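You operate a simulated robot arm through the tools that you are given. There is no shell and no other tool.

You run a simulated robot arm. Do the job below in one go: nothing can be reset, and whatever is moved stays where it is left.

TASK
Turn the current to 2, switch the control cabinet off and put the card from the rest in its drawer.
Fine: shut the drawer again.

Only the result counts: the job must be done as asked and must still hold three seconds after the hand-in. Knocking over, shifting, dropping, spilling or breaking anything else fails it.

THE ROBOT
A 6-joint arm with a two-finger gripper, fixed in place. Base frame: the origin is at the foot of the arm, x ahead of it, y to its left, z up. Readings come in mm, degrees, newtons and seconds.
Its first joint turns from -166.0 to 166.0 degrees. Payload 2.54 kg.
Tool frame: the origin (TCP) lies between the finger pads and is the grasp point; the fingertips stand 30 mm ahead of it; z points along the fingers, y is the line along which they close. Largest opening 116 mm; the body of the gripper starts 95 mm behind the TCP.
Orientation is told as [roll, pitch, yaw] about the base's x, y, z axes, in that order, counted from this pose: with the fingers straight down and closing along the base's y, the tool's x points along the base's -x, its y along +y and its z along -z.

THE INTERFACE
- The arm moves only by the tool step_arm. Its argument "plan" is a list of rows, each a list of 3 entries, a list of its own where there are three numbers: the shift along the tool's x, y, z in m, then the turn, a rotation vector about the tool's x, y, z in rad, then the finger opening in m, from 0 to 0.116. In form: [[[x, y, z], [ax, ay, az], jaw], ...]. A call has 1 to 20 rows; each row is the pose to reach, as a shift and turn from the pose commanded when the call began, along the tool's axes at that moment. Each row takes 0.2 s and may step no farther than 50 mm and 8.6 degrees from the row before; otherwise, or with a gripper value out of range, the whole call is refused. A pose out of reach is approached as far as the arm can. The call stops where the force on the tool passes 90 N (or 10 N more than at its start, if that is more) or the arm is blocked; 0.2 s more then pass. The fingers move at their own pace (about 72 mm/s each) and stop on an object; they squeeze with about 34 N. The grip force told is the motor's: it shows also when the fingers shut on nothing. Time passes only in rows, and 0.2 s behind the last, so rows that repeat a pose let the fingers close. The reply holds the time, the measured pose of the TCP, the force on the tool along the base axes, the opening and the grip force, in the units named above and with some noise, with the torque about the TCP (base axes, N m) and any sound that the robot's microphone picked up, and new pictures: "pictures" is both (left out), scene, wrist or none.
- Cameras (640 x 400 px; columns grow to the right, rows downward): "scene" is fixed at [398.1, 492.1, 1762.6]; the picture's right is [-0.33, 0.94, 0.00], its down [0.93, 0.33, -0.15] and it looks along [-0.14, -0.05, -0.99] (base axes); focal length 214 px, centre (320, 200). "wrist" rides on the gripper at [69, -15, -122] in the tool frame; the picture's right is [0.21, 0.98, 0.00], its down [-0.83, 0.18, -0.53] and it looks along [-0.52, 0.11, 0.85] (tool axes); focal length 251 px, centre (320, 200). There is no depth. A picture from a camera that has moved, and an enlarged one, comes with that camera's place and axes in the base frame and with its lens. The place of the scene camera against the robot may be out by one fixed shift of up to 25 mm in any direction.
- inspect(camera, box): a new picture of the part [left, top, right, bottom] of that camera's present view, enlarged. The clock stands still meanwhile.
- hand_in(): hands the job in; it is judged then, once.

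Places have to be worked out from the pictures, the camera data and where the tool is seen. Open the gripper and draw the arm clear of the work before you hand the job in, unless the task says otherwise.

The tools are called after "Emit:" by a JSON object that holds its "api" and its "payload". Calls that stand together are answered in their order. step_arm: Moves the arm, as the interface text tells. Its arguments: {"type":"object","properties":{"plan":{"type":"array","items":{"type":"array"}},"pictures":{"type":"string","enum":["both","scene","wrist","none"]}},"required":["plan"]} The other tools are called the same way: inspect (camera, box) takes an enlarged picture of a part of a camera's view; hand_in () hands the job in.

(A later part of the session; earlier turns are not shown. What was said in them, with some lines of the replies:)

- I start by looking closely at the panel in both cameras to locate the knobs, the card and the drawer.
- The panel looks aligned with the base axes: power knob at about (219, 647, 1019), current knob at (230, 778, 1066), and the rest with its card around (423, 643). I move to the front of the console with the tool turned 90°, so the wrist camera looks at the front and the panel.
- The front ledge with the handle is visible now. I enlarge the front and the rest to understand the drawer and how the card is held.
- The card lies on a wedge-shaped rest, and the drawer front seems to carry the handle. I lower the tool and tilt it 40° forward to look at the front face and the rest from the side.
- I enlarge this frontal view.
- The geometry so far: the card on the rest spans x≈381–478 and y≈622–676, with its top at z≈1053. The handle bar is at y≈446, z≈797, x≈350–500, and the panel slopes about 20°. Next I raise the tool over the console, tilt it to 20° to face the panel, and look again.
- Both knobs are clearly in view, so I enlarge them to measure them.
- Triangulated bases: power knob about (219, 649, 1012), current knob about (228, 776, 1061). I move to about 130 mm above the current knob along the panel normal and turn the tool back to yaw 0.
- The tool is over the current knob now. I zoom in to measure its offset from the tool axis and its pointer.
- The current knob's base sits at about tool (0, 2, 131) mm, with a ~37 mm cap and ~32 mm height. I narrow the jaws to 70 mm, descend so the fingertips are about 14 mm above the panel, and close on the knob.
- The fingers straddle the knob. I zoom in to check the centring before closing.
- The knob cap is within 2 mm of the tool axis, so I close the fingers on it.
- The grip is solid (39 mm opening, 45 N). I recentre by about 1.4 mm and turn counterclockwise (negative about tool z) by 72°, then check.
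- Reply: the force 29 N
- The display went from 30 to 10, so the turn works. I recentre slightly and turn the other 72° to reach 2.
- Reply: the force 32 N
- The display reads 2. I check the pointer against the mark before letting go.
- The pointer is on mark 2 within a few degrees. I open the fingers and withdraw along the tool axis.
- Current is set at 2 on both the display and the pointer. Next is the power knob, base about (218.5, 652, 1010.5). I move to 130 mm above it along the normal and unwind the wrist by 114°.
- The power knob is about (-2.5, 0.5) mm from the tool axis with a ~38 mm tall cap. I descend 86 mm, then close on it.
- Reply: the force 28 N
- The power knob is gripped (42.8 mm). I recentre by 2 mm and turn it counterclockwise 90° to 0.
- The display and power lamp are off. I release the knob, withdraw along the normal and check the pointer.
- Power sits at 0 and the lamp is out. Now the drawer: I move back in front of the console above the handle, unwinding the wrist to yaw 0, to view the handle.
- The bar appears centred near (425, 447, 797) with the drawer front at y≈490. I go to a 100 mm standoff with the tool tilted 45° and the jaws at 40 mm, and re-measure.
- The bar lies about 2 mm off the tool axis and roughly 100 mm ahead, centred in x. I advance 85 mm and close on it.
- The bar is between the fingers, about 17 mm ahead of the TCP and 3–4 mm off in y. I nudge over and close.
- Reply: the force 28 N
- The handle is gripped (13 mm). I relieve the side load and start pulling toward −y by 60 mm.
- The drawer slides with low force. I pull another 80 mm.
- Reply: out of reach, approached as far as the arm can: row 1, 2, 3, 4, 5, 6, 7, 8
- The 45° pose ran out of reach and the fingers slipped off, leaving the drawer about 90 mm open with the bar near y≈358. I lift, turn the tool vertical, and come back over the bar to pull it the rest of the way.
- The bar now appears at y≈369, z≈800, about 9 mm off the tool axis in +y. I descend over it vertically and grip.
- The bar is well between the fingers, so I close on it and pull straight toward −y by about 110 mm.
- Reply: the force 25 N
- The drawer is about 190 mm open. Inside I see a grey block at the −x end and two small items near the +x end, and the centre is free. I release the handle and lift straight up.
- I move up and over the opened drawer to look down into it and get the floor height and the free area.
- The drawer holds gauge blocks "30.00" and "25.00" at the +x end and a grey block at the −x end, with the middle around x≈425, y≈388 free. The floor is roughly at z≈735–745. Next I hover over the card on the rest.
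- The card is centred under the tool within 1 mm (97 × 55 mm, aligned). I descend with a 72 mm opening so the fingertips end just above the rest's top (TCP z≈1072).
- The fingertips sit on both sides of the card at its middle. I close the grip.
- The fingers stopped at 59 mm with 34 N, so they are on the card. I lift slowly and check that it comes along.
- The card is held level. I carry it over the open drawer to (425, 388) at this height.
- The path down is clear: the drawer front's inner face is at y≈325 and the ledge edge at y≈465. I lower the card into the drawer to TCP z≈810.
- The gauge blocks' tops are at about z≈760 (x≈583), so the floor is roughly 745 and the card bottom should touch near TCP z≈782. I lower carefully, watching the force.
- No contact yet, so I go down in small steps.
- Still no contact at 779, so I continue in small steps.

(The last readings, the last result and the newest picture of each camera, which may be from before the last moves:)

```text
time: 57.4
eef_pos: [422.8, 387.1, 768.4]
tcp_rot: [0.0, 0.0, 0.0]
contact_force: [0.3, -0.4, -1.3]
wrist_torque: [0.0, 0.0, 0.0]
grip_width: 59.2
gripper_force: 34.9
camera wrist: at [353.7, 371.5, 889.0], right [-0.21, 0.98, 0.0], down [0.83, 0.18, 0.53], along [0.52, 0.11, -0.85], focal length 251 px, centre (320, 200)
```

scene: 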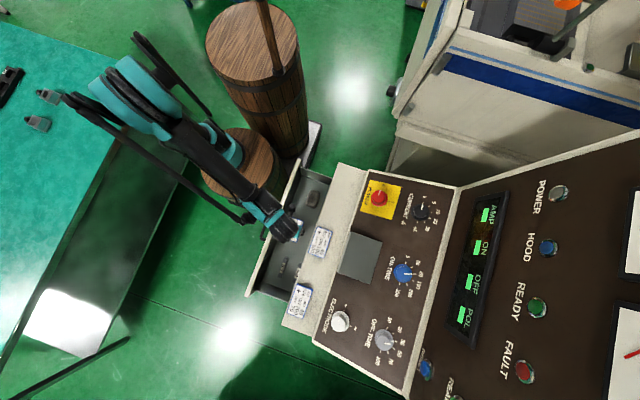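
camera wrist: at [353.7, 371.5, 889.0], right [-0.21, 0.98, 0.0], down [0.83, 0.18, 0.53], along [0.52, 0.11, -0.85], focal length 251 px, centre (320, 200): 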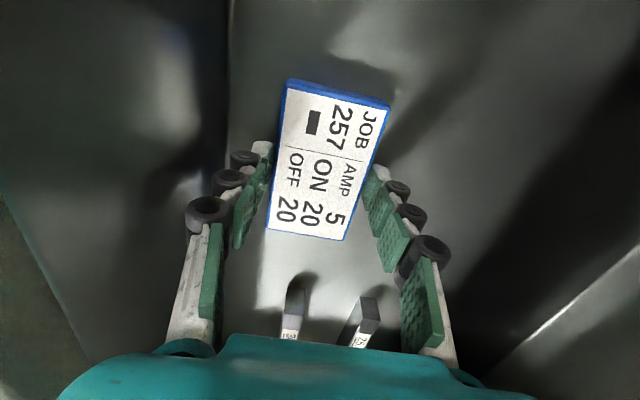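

Still free; the floor is evidently lower than I estimated. I keep stepping down.

Emit:
{"api": "step_arm", "payload": {"plan": [[[0, 0, 0.003], [0, 0, 0], 0.04], [[0, 0, 0.006], [0, 0, 0], 0.04], [[0, 0, 0.008], [0, 0, 0], 0.04]], "pictures": "none"}}

```text
time: 58.2
eef_pos: [423.0, 386.1, 758.5]
tcp_rot: [0.0, 0.1, 0.0]
contact_force: [-1.8, 1.9, 23.9]
wrist_torque: [0.04, 0.04, 0.01]
grip_width: 59.0
gripper_force: 34.5
```

The floor is touched (24 N upward at TCP z 758.5). I ease up 1.5 mm, open the fingers to release, then look.

Emit:
{"api": "step_arm", "payload": {"plan": [[[0, 0, -0.001], [0, 0, 0], 0.04], [[0, 0, -0.0015], [0, 0, 0], 0.04], [[0, 0, -0.0015], [0, 0, 0], 0.065], [[0, 0, -0.0015], [0, 0, 0], 0.074], [[0, 0, -0.0015], [0, 0, 0], 0.074]], "pictures": "wrist"}}

```text
time: 59.4
eef_pos: [424.3, 385.9, 760.9]
tcp_rot: [0.0, 0.1, 0.1]
contact_force: [0.2, 0.0, 0.0]
wrist_torque: [0.02, 0.01, -0.03]
grip_width: 73.9
gripper_force: 0.0
camera wrist: at [354.8, 372.1, 881.8], right [-0.21, 0.98, 0.0], down [0.83, 0.18, 0.53], along [0.52, 0.11, -0.85], focal length 251 px, centre (320, 200)
```

wrist: 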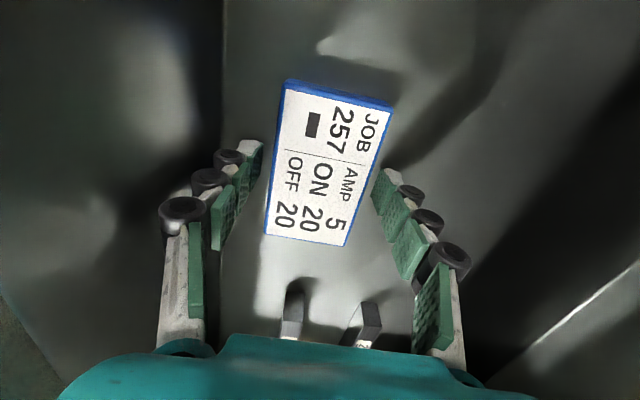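

The card lies flat on the drawer floor and is free of the fingers. I raise straight up out of the drawer.

Emit:
{"api": "step_arm", "payload": {"plan": [[[0, 0, -0.02], [0, 0, 0], 0.074], [[0, 0, -0.05], [0, 0, 0], 0.074], [[0, 0, -0.09], [0, 0, 0], 0.074], [[0, 0, -0.13], [0, 0, 0], 0.074], [[0, 0, -0.17], [0, 0, 0], 0.074], [[0, 0, -0.21], [0, 0, 0], 0.074], [[0, 0, -0.25], [0, 0, 0], 0.06], [[0, 0, -0.29], [0, 0, 0], 0.04]]}}

Emit:
{"api": "inspect", "payload": {"camera": "scene", "box": [230, 150, 350, 310]}}

```text
time: 61.2
eef_pos: [426.0, 387.8, 1049.9]
tcp_rot: [0.0, 0.3, 0.0]
contact_force: [0.1, -0.1, -0.7]
wrist_torque: [-0.04, -0.01, 0.02]
grip_width: 40.1
gripper_force: 0.1
camera wrist: at [356.5, 373.0, 1171.4], right [-0.21, 0.98, 0.0], down [0.83, 0.18, 0.53], along [0.52, 0.11, -0.85], focal length 251 px, centre (320, 200)
```

scene: 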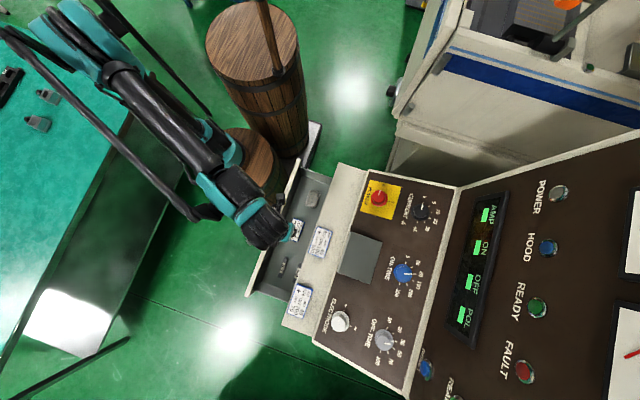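
wrist: 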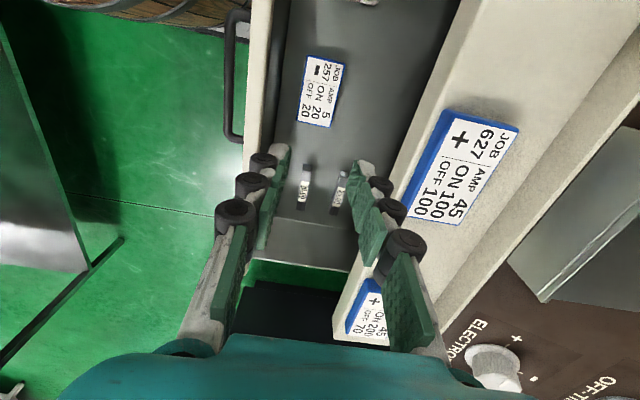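

```text
2.50 times, centred on (290, 230) of scene
camera zoom: at [398.1, 492.1, 1762.6], right [-0.33, 0.94, 0.0], down [0.93, 0.33, -0.15], along [-0.14, -0.05, -0.99], focal length 536 px, centre (395, 125)
```

zoom: 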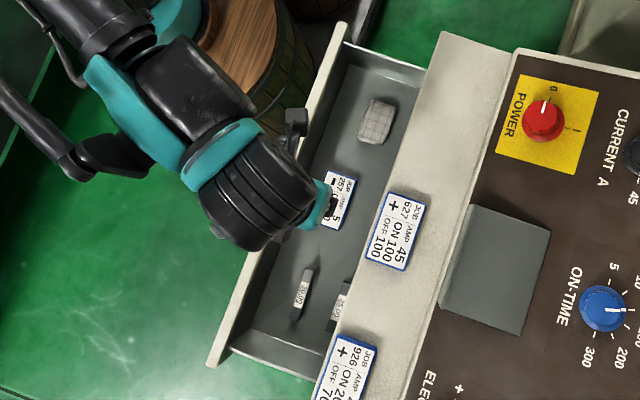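

The card (257) rests flat in the drawer and nothing else moved. To shut it, I first go back above the handle bar (y≈261) and descend to grip it.

Emit:
{"api": "step_arm", "payload": {"plan": [[[0, -0.035, 0], [0, 0, 0], 0.038], [[0, -0.075, 0], [0, 0, 0], 0.038], [[0, -0.11, 0], [0, 0, 0], 0.038], [[0.001, -0.1265, 0], [0, 0, 0], 0.038], [[0.001, -0.1265, 0.04], [0, 0, 0], 0.038], [[0.001, -0.1265, 0.085], [0, 0, 0], 0.038], [[0.001, -0.1265, 0.125], [0, 0, 0], 0.038]], "pictures": "wrist"}}

Emit:
{"api": "inspect", "payload": {"camera": "wrist", "box": [220, 0, 480, 220]}}

```text
time: 62.8
eef_pos: [424.2, 259.7, 924.1]
tcp_rot: [0.0, 0.1, 0.0]
contact_force: [-0.5, -0.4, -0.1]
wrist_torque: [0.05, 0.0, -0.01]
grip_width: 38.1
gripper_force: 0.0
camera wrist: at [354.2, 244.3, 1045.8], right [-0.21, 0.98, 0.0], down [0.83, 0.18, 0.53], along [0.52, 0.11, -0.85], focal length 251 px, centre (320, 200)
```

wrist: 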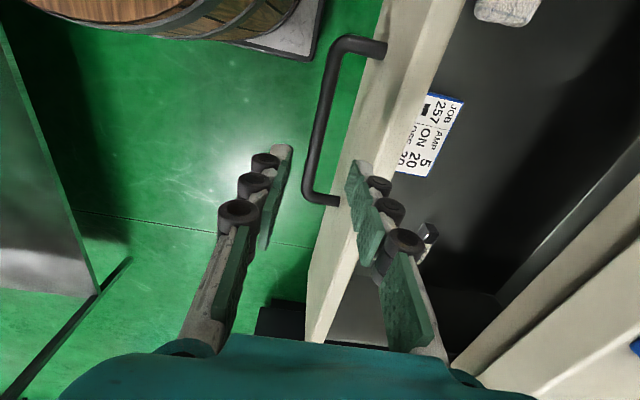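

```text
1.82 times, centred on (350, 110) of wrist
camera zoom: at [354.2, 244.3, 1045.8], right [-0.21, 0.98, 0.0], down [0.83, 0.18, 0.53], along [0.52, 0.11, -0.85], focal length 457 px, centre (266, 364)
```

zoom: 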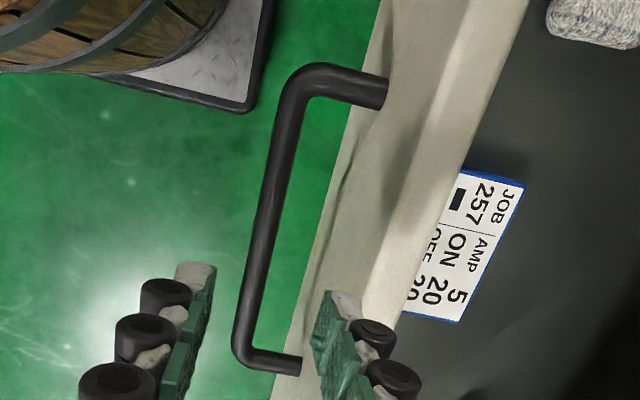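

The bar is within about 1 mm of the tool axis. I descend 111 mm and grip it.

Emit:
{"api": "step_arm", "payload": {"plan": [[[0, -0.001, 0.03], [0, 0, 0], 0.038], [[0, -0.001, 0.06], [0, 0, 0], 0.038], [[0, -0.001, 0.085], [0, 0, 0], 0.038], [[0, -0.001, 0.1], [0, 0, 0], 0.038], [[0, -0.001, 0.11], [0, 0, 0], 0.038], [[0, -0.001, 0.11], [0, 0, 0], 0.02], [[0, -0.001, 0.11], [0, 0, 0], 0.003], [[0, -0.001, 0.11], [0, 0, 0], 0.003]], "pictures": "wrist"}}

```text
time: 64.6
eef_pos: [424.4, 260.9, 815.4]
tcp_rot: [0.0, 0.3, 0.0]
contact_force: [-1.2, 1.5, -15.0]
wrist_torque: [0.06, -0.36, 0.59]
grip_width: 13.3
gripper_force: 40.0
camera wrist: at [354.4, 244.8, 936.6], right [-0.21, 0.98, 0.0], down [0.83, 0.18, 0.53], along [0.52, 0.11, -0.85], focal length 251 px, centre (320, 200)
```

wrist: 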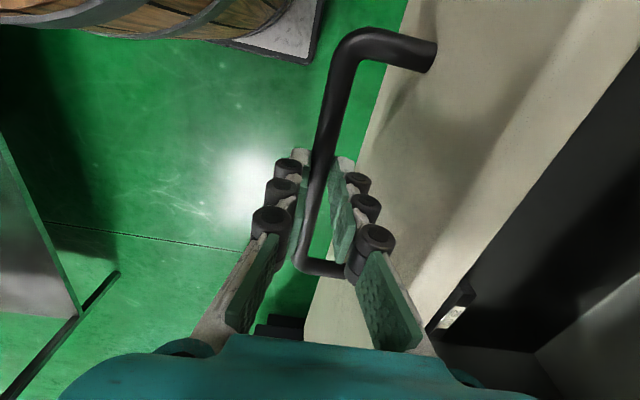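

Gripped. I push the drawer gently toward +y by about 124 mm, stopping before the gripper body gets near the ledge.

Emit:
{"api": "step_arm", "payload": {"plan": [[[0, 0.004, 0], [0, 0, 0], 0.003], [[0, 0.01, 0], [0, 0, 0], 0.003], [[0, 0.018, 0], [0, 0, 0], 0.003], [[0, 0.026, 0], [0, 0, 0], 0.003], [[0, 0.034, 0], [0, 0, 0], 0.003], [[0, 0.042, 0], [0, 0, 0], 0.003], [[0, 0.05, 0], [0, 0, 0], 0.003], [[0, 0.058, 0], [0, 0, 0], 0.003], [[0, 0.066, 0], [0, 0, 0], 0.003], [[0, 0.074, 0], [0, 0, 0], 0.003], [[0, 0.082, 0], [0, 0, 0], 0.003], [[0, 0.09, 0], [0, 0, 0], 0.003], [[0, 0.098, 0], [0, 0, 0], 0.003], [[0, 0.106, 0], [0, 0, 0], 0.003], [[0, 0.113, 0], [0, 0, 0], 0.003], [[0, 0.119, 0], [0, 0, 0], 0.003], [[0, 0.123, 0], [0, 0, 0], 0.003], [[0, 0.124, 0], [0, 0, 0], 0.003]]}}

```text
time: 68.4
eef_pos: [423.7, 382.9, 816.0]
tcp_rot: [0.0, 0.1, -0.2]
contact_force: [20.5, -1.8, 9.3]
wrist_torque: [-0.06, -0.71, 0.54]
grip_width: 13.4
gripper_force: 40.0
camera wrist: at [354.1, 367.9, 936.6], right [-0.21, 0.98, 0.0], down [0.83, 0.18, 0.53], along [0.52, 0.11, -0.85], focal length 251 px, centre (320, 200)
```

scene: 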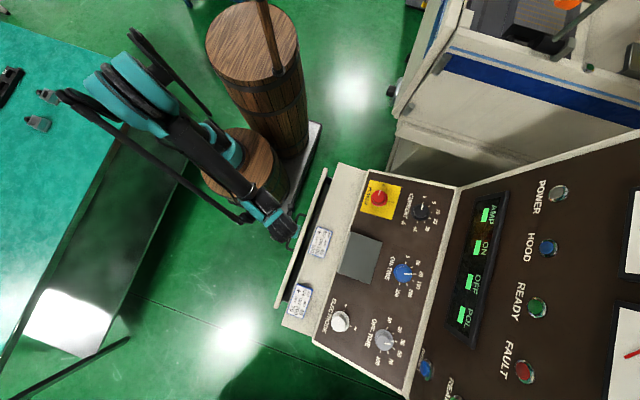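
wrist: 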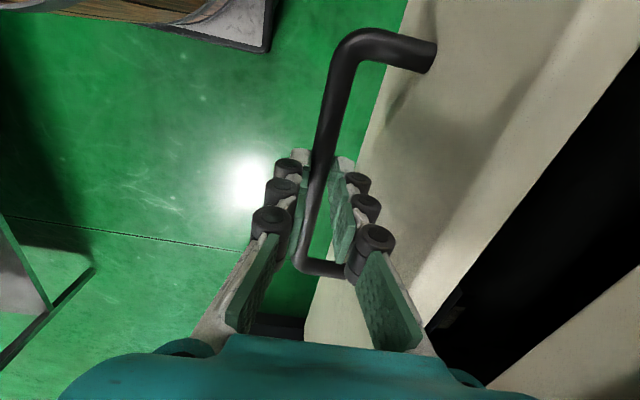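

The bar is at y≈383 and 66 mm of travel remain. For the last stretch I release, lift, tilt the tool 45° with fingers shut, and will push on the drawer front just above the bar.

Emit:
{"api": "step_arm", "payload": {"plan": [[[0, 0, 0], [0, 0, 0], 0.025], [[0, 0, 0], [0, 0, 0], 0.036], [[0, 0, 0], [0, 0, 0], 0.036], [[0, 0, -0.03], [0, 0, 0], 0.036], [[0, 0, -0.06], [0, 0, 0], 0.036], [[0, 0, -0.1], [0, 0, 0], 0.036], [[0, -0.001, -0.1], [-0.1309, 0, 0], 0.02], [[0, -0.003, -0.1], [-0.2618, 0, 0], 0.0], [[0, -0.005, -0.1], [-0.3927, 0, 0], 0.0], [[0, -0.006, -0.1], [-0.5236, 0, 0], 0.0], [[0, -0.008, -0.095], [-0.6545, 0, 0], 0.0], [[0, -0.008, -0.09], [-0.7854, 0, 0], 0.0]]}}

Emit:
{"api": "inspect", "payload": {"camera": "wrist", "box": [200, 20, 520, 250]}}

```text
time: 71.0
eef_pos: [423.1, 374.9, 905.7]
tcp_rot: [45.1, 0.2, 0.0]
contact_force: [0.2, -0.2, -0.3]
wrist_torque: [0.02, 0.01, 0.01]
grip_width: 0.0
gripper_force: 28.6
camera wrist: at [353.8, 278.3, 979.9], right [-0.21, 0.69, 0.69], down [0.83, -0.25, 0.5], along [0.52, 0.68, -0.52], focal length 251 px, centre (320, 200)
```

scene: 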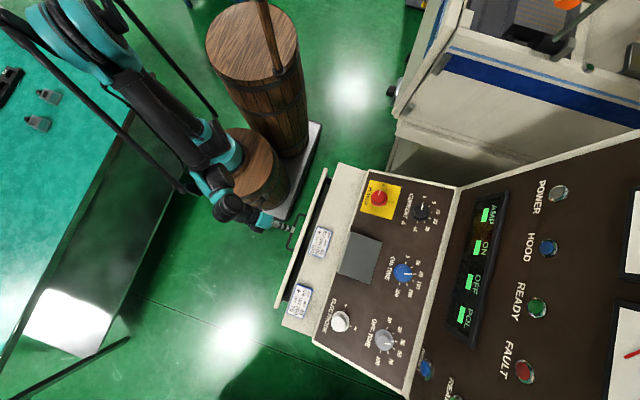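
wrist: 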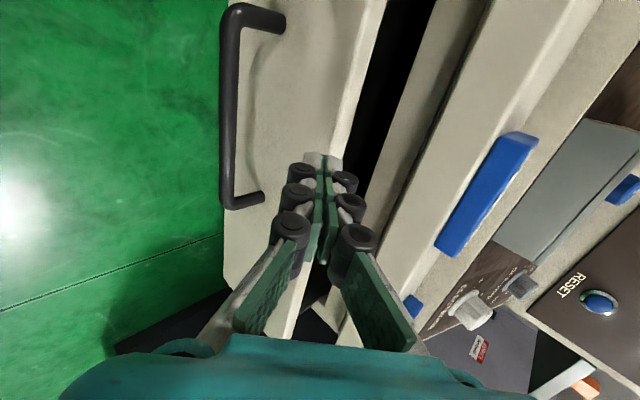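

```text
1.74 times, centred on (360, 135) of wrist
camera zoom: at [353.8, 278.3, 979.9], right [-0.21, 0.69, 0.69], down [0.83, -0.25, 0.5], along [0.52, 0.68, -0.52], focal length 437 px, centre (250, 313)
```

zoom: 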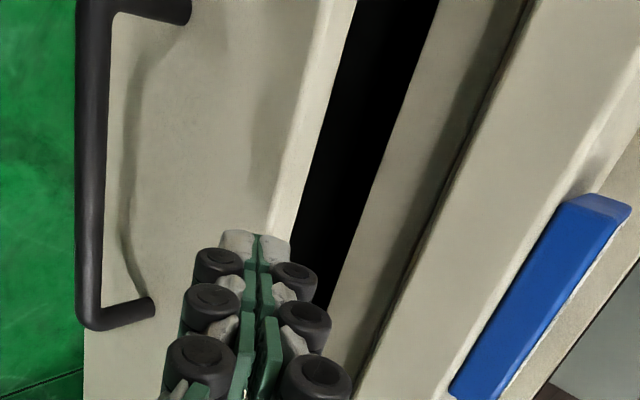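

The drawer front's top edge is at z≈867, so I aim the closed fingertips at z≈838, above the bar, and make contact with the front.

Emit:
{"api": "step_arm", "payload": {"plan": [[[0, -0.0141, 0.0141], [0, 0, 0], 0.0], [[0, -0.0283, 0.0283], [0, 0, 0], 0.0], [[0, -0.0325, 0.0325], [0, 0, 0], 0.0], [[0, -0.0269, 0.0382], [0, 0, 0], 0.0], [[0, -0.0226, 0.0424], [0, 0, 0], 0.0], [[0, -0.0184, 0.0467], [0, 0, 0], 0.0], [[0, -0.0141, 0.0509], [0, 0, 0], 0.0]]}}

Emit:
{"api": "inspect", "payload": {"camera": "wrist", "box": [200, 20, 520, 250]}}

```text
time: 72.6
eef_pos: [424.2, 401.4, 859.1]
tcp_rot: [45.0, 0.3, 0.0]
contact_force: [0.2, -1.2, -0.9]
wrist_torque: [0.0, 0.02, -0.01]
grip_width: 0.0
gripper_force: 29.4
camera wrist: at [354.2, 304.2, 934.5], right [-0.21, 0.69, 0.69], down [0.83, -0.25, 0.5], along [0.52, 0.68, -0.52], focal length 251 px, centre (320, 200)
```

scene: 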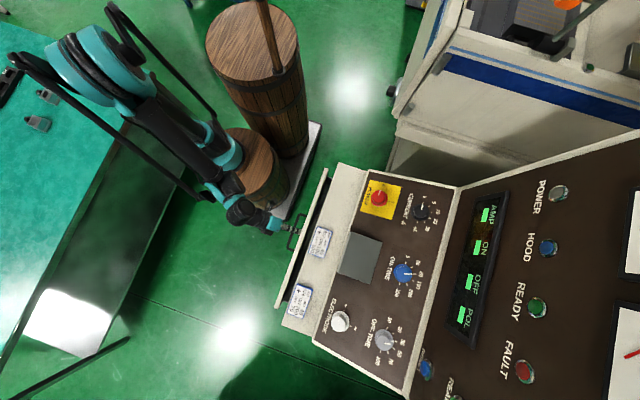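
wrist: 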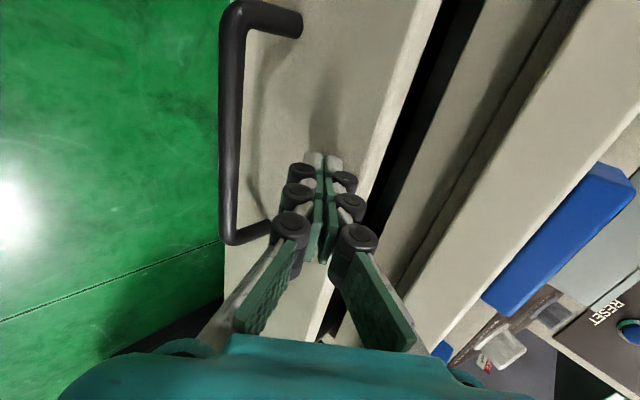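

```text
1.74 times, centred on (360, 135) of wrist
camera zoom: at [354.2, 304.2, 934.5], right [-0.21, 0.69, 0.69], down [0.83, -0.25, 0.5], along [0.52, 0.68, -0.52], focal length 437 px, centre (250, 313)
```

zoom: 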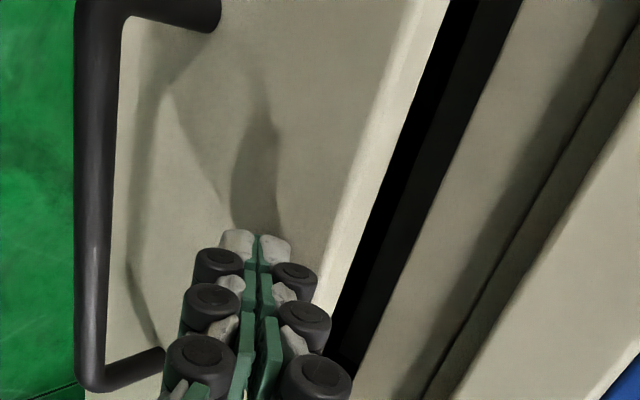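

The tips are at the front face. I push on slowly by 42 mm.

Emit:
{"api": "step_arm", "payload": {"plan": [[[0, 0.0042, 0.0042], [0, 0, 0], 0.0], [[0, 0.0085, 0.0085], [0, 0, 0], 0.0], [[0, 0.0127, 0.0127], [0, 0, 0], 0.0], [[0, 0.017, 0.017], [0, 0, 0], 0.0], [[0, 0.0212, 0.0212], [0, 0, 0], 0.0], [[0, 0.0255, 0.0255], [0, 0, 0], 0.0], [[0, 0.0297, 0.0297], [0, 0, 0], 0.0]]}}

Emit:
{"api": "inspect", "payload": {"camera": "wrist", "box": [200, 20, 520, 250]}}

Emit:
{"api": "inspect", "payload": {"camera": "scene", "box": [230, 150, 400, 340]}}

```text
time: 74.2
eef_pos: [423.8, 443.3, 858.5]
tcp_rot: [45.0, 0.2, -0.1]
contact_force: [-1.1, -1.9, -1.0]
wrist_torque: [-0.02, 0.01, 0.0]
grip_width: 0.1
gripper_force: 28.6
camera wrist: at [354.1, 345.6, 934.6], right [-0.21, 0.69, 0.69], down [0.83, -0.25, 0.5], along [0.52, 0.68, -0.52], focal length 251 px, centre (320, 200)
```

scene: 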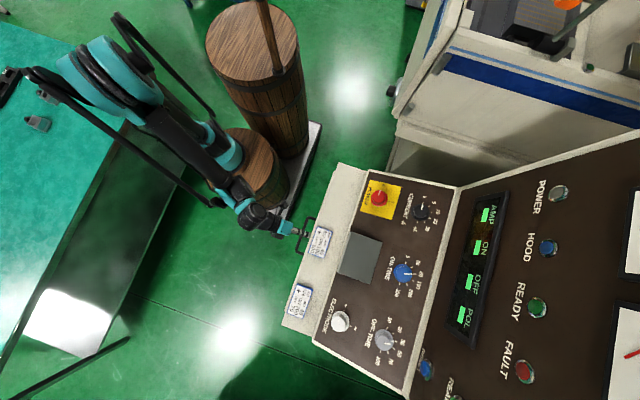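
wrist: 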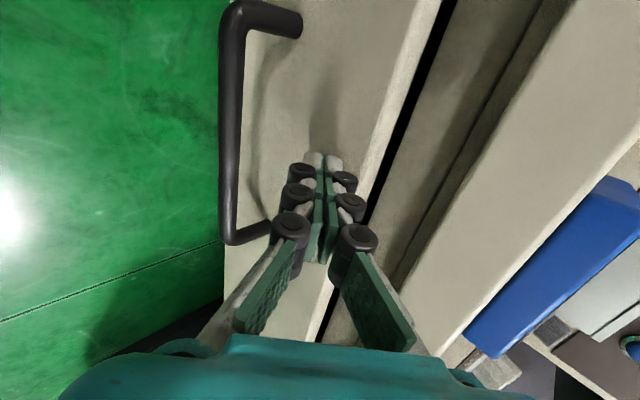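

```text
1.74 times, centred on (360, 135) of wrist
camera zoom: at [354.1, 345.6, 934.6], right [-0.21, 0.69, 0.69], down [0.83, -0.25, 0.5], along [0.52, 0.68, -0.52], focal length 437 px, centre (250, 313)
```

zoom: 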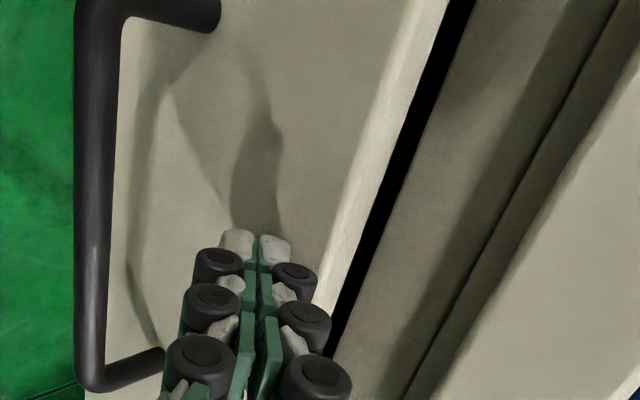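

```text
2.11 times, centred on (315, 245) of scene
camera zoom: at [398.1, 492.1, 1762.6], right [-0.33, 0.94, 0.0], down [0.93, 0.33, -0.15], along [-0.14, -0.05, -0.99], focal length 452 px, centre (330, 105)
```

zoom: 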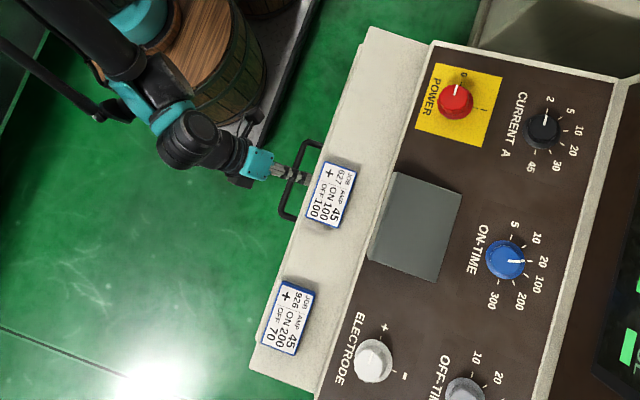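

The drawer follows the fingertips and roughly 20 mm of gap remains. I push on in smaller steps until it seats.

Emit:
{"api": "step_arm", "payload": {"plan": [[[0, 0.0028, 0.0028], [0, 0, 0], 0.0], [[0, 0.0057, 0.0057], [0, 0, 0], 0.0], [[0, 0.0085, 0.0085], [0, 0, 0], 0.0], [[0, 0.0106, 0.0106], [0, 0, 0], 0.0], [[0, 0.0127, 0.0127], [0, 0, 0], 0.0]]}}

Emit:
{"api": "inspect", "payload": {"camera": "wrist", "box": [200, 20, 520, 250]}}

```text
time: 75.4
eef_pos: [423.7, 460.5, 859.5]
tcp_rot: [45.0, 0.1, 0.0]
contact_force: [-0.9, -1.1, 0.0]
wrist_torque: [-0.02, 0.03, -0.02]
grip_width: 0.2
gripper_force: 29.1
camera wrist: at [353.9, 364.0, 934.7], right [-0.21, 0.69, 0.69], down [0.83, -0.25, 0.5], along [0.52, 0.68, -0.52], focal length 251 px, centre (320, 200)
```

scene: 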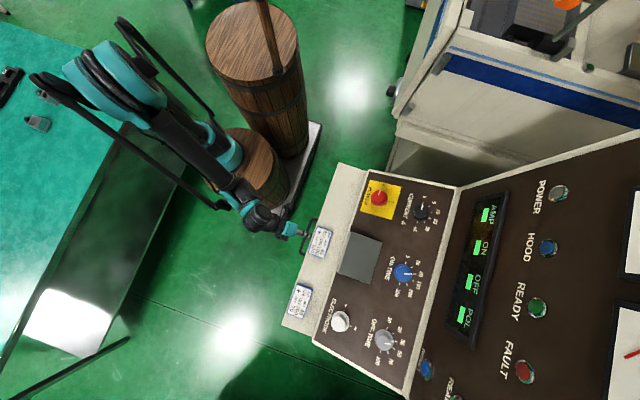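
wrist: 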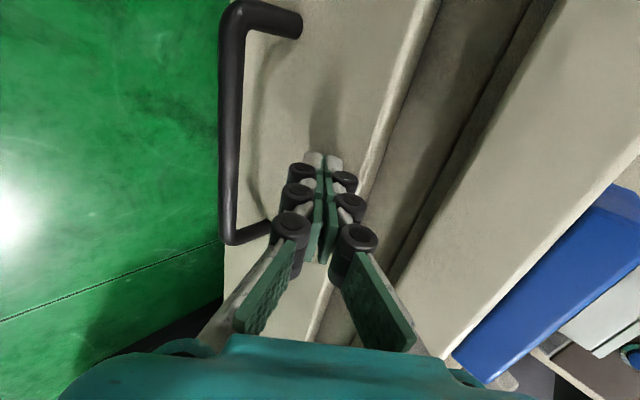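

```text
1.74 times, centred on (360, 135) of wrist
camera zoom: at [353.9, 364.0, 934.7], right [-0.21, 0.69, 0.69], down [0.83, -0.25, 0.5], along [0.52, 0.68, -0.52], focal length 437 px, centre (250, 313)
```

zoom: 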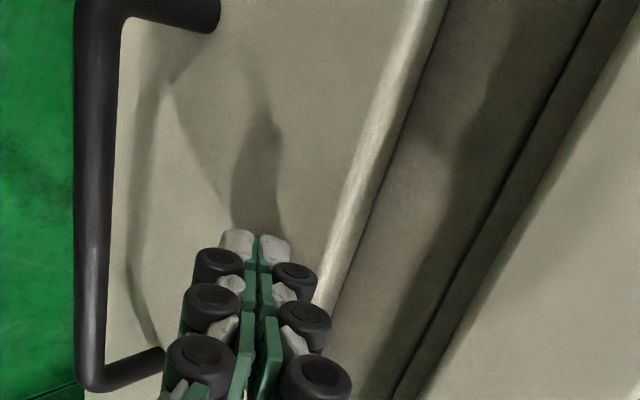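

The gap is almost gone. I push the last few millimetres and watch the force.

Emit:
{"api": "step_arm", "payload": {"plan": [[[0, 0.0014, 0.0014], [0, 0, 0], 0.0], [[0, 0.0028, 0.0028], [0, 0, 0], 0.0], [[0, 0.0028, 0.0028], [0, 0, 0], 0.0]], "pictures": "none"}}

```text
time: 76.2
eef_pos: [423.6, 466.2, 858.3]
tcp_rot: [45.0, 0.2, 0.0]
contact_force: [0.2, -0.7, 0.4]
wrist_torque: [0.0, -0.01, 0.02]
grip_width: 0.0
gripper_force: 28.8
```

Emit:
{"api": "step_arm", "payload": {"plan": [[[0, 0.0014, 0.0014], [0, 0, 0], 0.0], [[0, 0.0021, 0.0021], [0, 0, 0], 0.0], [[0, 0.0021, 0.0021], [0, 0, 0], 0.0]]}}

Emit:
{"api": "inspect", "payload": {"camera": "wrist", "box": [200, 20, 520, 250]}}

```text
time: 77.0
eef_pos: [423.5, 468.0, 860.0]
tcp_rot: [45.1, 0.1, -0.1]
contact_force: [0.2, 0.7, -0.8]
wrist_torque: [-0.03, -0.03, 0.04]
grip_width: 0.1
gripper_force: 29.0
camera wrist: at [354.1, 371.4, 934.6], right [-0.21, 0.69, 0.69], down [0.83, -0.25, 0.5], along [0.52, 0.68, -0.52], focal length 251 px, centre (320, 200)
```

scene: 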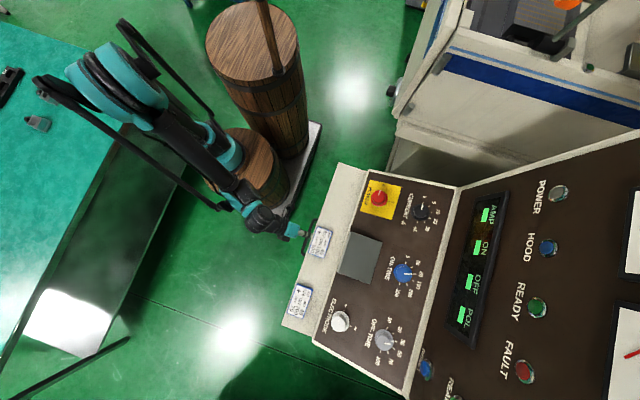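
wrist: 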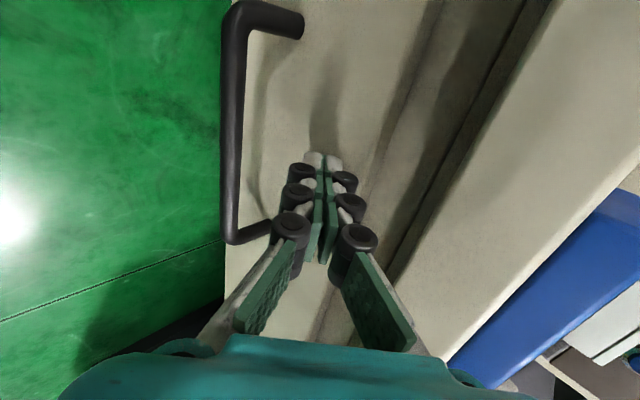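

```text
1.74 times, centred on (360, 135) of wrist
camera zoom: at [354.1, 371.4, 934.6], right [-0.21, 0.69, 0.69], down [0.83, -0.25, 0.5], along [0.52, 0.68, -0.52], focal length 437 px, centre (250, 313)
```

zoom: 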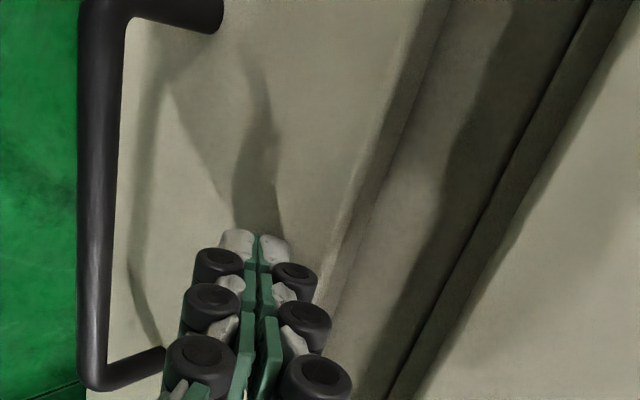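

The front now looks flush with the frame. I push a little further to confirm it is against its stop.

Emit:
{"api": "step_arm", "payload": {"plan": [[[0, 0.0007, 0.0007], [0, 0, 0], 0.0], [[0, 0.0014, 0.0014], [0, 0, 0], 0.0], [[0, 0.0021, 0.0021], [0, 0, 0], 0.0]], "pictures": "none"}}

```text
time: 77.8
eef_pos: [424.4, 470.0, 859.9]
tcp_rot: [45.1, 0.2, 0.0]
contact_force: [-1.2, -9.8, 4.8]
wrist_torque: [0.0, 0.03, 0.04]
grip_width: 0.0
gripper_force: 28.3
```

Resistance is building (about 10 N). One more small push seats it firmly.

Emit:
{"api": "step_arm", "payload": {"plan": [[[0, 0.0007, 0.0007], [0, 0, 0], 0.0], [[0, 0.0014, 0.0014], [0, 0, 0], 0.0], [[0, 0.0014, 0.0014], [0, 0, 0], 0.0]], "pictures": "none"}}

```text
time: 78.6
eef_pos: [423.6, 470.9, 858.6]
tcp_rot: [44.9, 0.2, 0.0]
contact_force: [3.4, -43.3, 3.3]
wrist_torque: [-0.4, -0.11, -0.06]
grip_width: 0.1
gripper_force: 28.4
```

The force is 43 N with no more travel, so the drawer is against its stop. I back off toward −y and up, clear of the console.

Emit:
{"api": "step_arm", "payload": {"plan": [[[0, -0.01, -0.01], [0, 0, 0], 0.0], [[0, -0.025, -0.025], [0, 0, 0], 0.0], [[0, -0.045, -0.045], [0, 0, 0], 0.0], [[0, -0.045, -0.075], [0, 0, 0], 0.03], [[0, -0.03, -0.11], [0.1309, 0, 0], 0.06], [[0, -0.005, -0.14], [0.2618, 0, 0], 0.06], [[0, 0.025, -0.17], [0.3927, 0, 0], 0.06], [[0, 0.05, -0.195], [0.5236, 0, 0], 0.06]]}}

Emit:
{"api": "inspect", "payload": {"camera": "wrist", "box": [220, 0, 620, 250]}}

Emit:
{"api": "inspect", "payload": {"camera": "scene", "box": [270, 150, 470, 275]}}

Emit:
{"api": "inspect", "payload": {"camera": "scene", "box": [270, 200, 400, 340]}}

```text
time: 80.4
eef_pos: [424.0, 371.9, 1033.9]
tcp_rot: [14.9, 0.2, -0.2]
contact_force: [0.9, -1.2, 0.1]
wrist_torque: [0.03, -0.01, 0.01]
grip_width: 59.7
gripper_force: 0.1
camera wrist: at [354.8, 325.4, 1147.3], right [-0.21, 0.94, 0.25], down [0.83, 0.04, 0.56], along [0.52, 0.33, -0.79], focal length 251 px, centre (320, 200)
```

scene: 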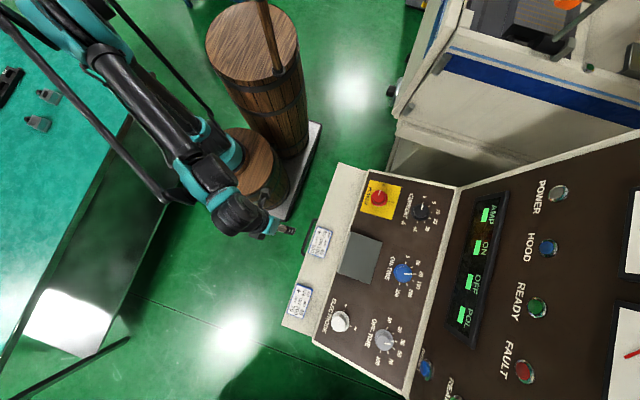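
wrist: 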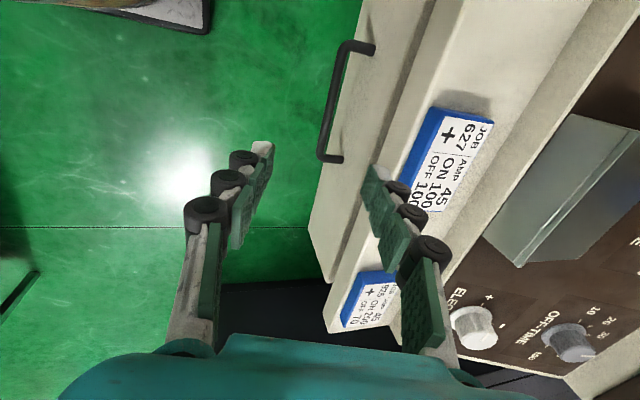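

```text
1.60 times, centred on (420, 125) of wrist
camera zoom: at [354.8, 325.4, 1147.3], right [-0.21, 0.94, 0.25], down [0.83, 0.04, 0.56], along [0.52, 0.33, -0.79], focal length 402 px, centre (160, 320)
```

zoom: 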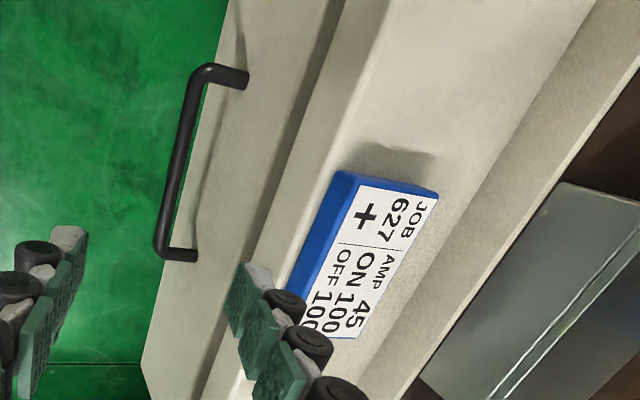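

```text
3.20 times, centred on (370, 212) of scene
camera zoom: at [398.1, 492.1, 1762.6], right [-0.33, 0.94, 0.0], down [0.93, 0.33, -0.15], along [-0.14, -0.05, -0.99], focal length 686 px, centre (160, 160)
```

zoom: 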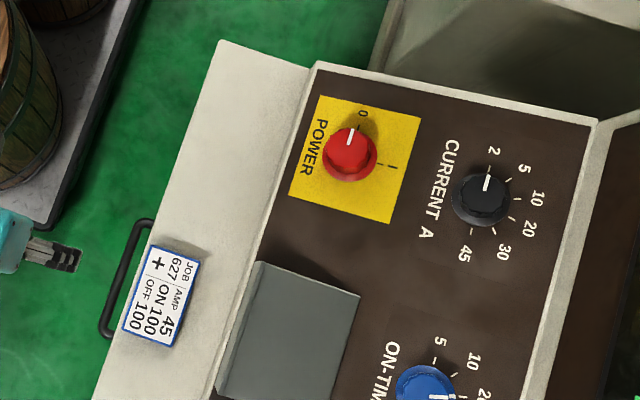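

```text
2.86 times, centred on (335, 270) of scene
camera zoom: at [398.1, 492.1, 1762.6], right [-0.33, 0.94, 0.0], down [0.93, 0.33, -0.15], along [-0.14, -0.05, -0.99], focal length 613 px, centre (277, 0)
```

zoom: 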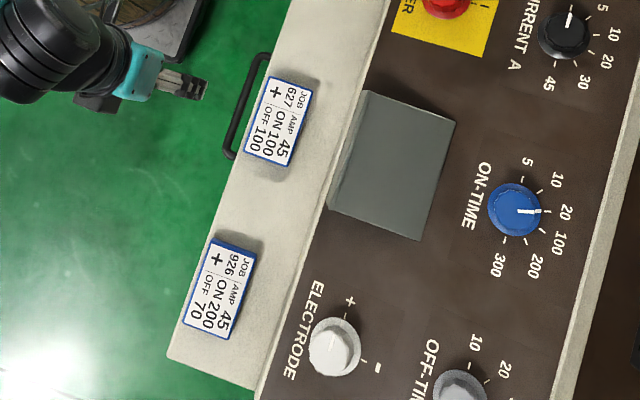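

The handle is back at its original place, so the drawer is shut. Current points at 2, power at 0, and the other cards haven't moved. I raise the arm well clear with the gripper open.

Emit:
{"api": "step_arm", "payload": {"plan": [[[0, -0.01, -0.04], [0, 0, 0], 0.08], [[0, -0.02, -0.08], [0, 0, 0], 0.116], [[0, -0.03, -0.12], [0, 0, 0], 0.116], [[0, -0.04, -0.16], [0, 0, 0], 0.116], [[0, -0.04, -0.2], [0, 0, 0], 0.116], [[0, -0.04, -0.2], [0, 0, 0], 0.116]]}}

Emit:
{"api": "inspect", "payload": {"camera": "scene", "box": [270, 150, 560, 350]}}

```text
time: 81.8
eef_pos: [423.3, 279.8, 1216.2]
tcp_rot: [15.1, 0.3, -0.1]
contact_force: [0.0, 0.0, 0.5]
wrist_torque: [0.02, -0.02, 0.01]
grip_width: 116.0
gripper_force: 0.0
camera wrist: at [353.1, 233.4, 1329.5], right [-0.21, 0.94, 0.25], down [0.83, 0.04, 0.56], along [0.52, 0.33, -0.79], focal length 251 px, centre (320, 200)
```

scene: 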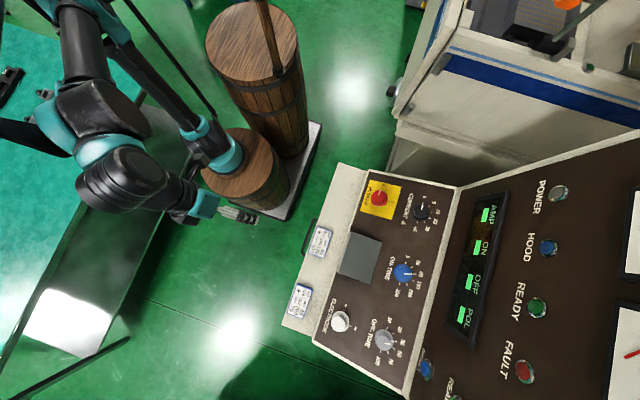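
wrist: 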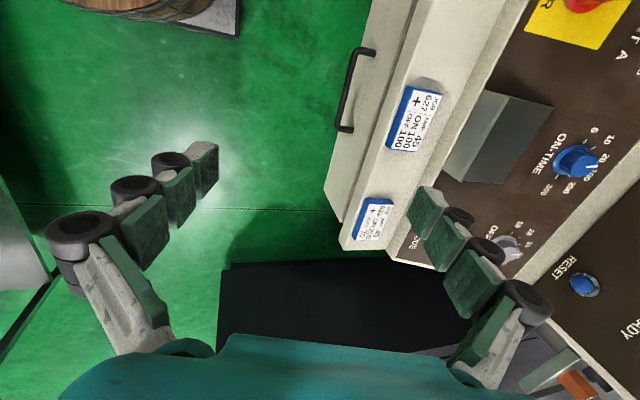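

```text
2.00 times, centred on (415, 250) of scene
camera zoom: at [398.1, 492.1, 1762.6], right [-0.33, 0.94, 0.0], down [0.93, 0.33, -0.15], along [-0.14, -0.05, -0.99], focal length 429 px, centre (130, 100)
```

zoom: 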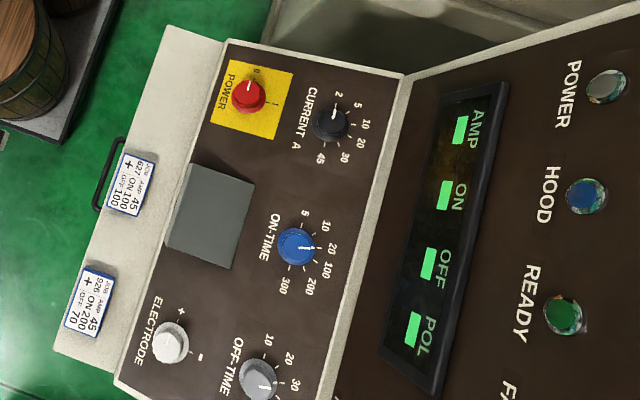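

The final pictures show current at 2, power at 0 with the lamp out, the rest empty, the drawer shut with the card inside, and the other cards and knobs untouched. The arm is clear with the gripper open, so I hand in the job.

Emit:
{"api": "hand_in", "payload": {}}

```text
The job is handed in.
```

The job is done and handed in:

- **Current:** the knob points at 2. The display also read 2 before I switched the power off.
- **Power:** the knob is at 0 and the power lamp is out. The display panel no longer shows values, only a green block in each field.
- **Card:** the card from the rest (JOB 257) lies flat on the floor of the drawer, between the grey block and the two gauge blocks already in there.
- **Drawer:** shut against its stop, with the handle back where it started.

On the first pull my grip slipped off the handle about 80 mm out, because the arm ran out of reach at that angle. I regripped it from above and saw no effect on anything else.

The two cards on the ledge and the other knobs look unmoved. The arm is clear of the console with the gripper open.
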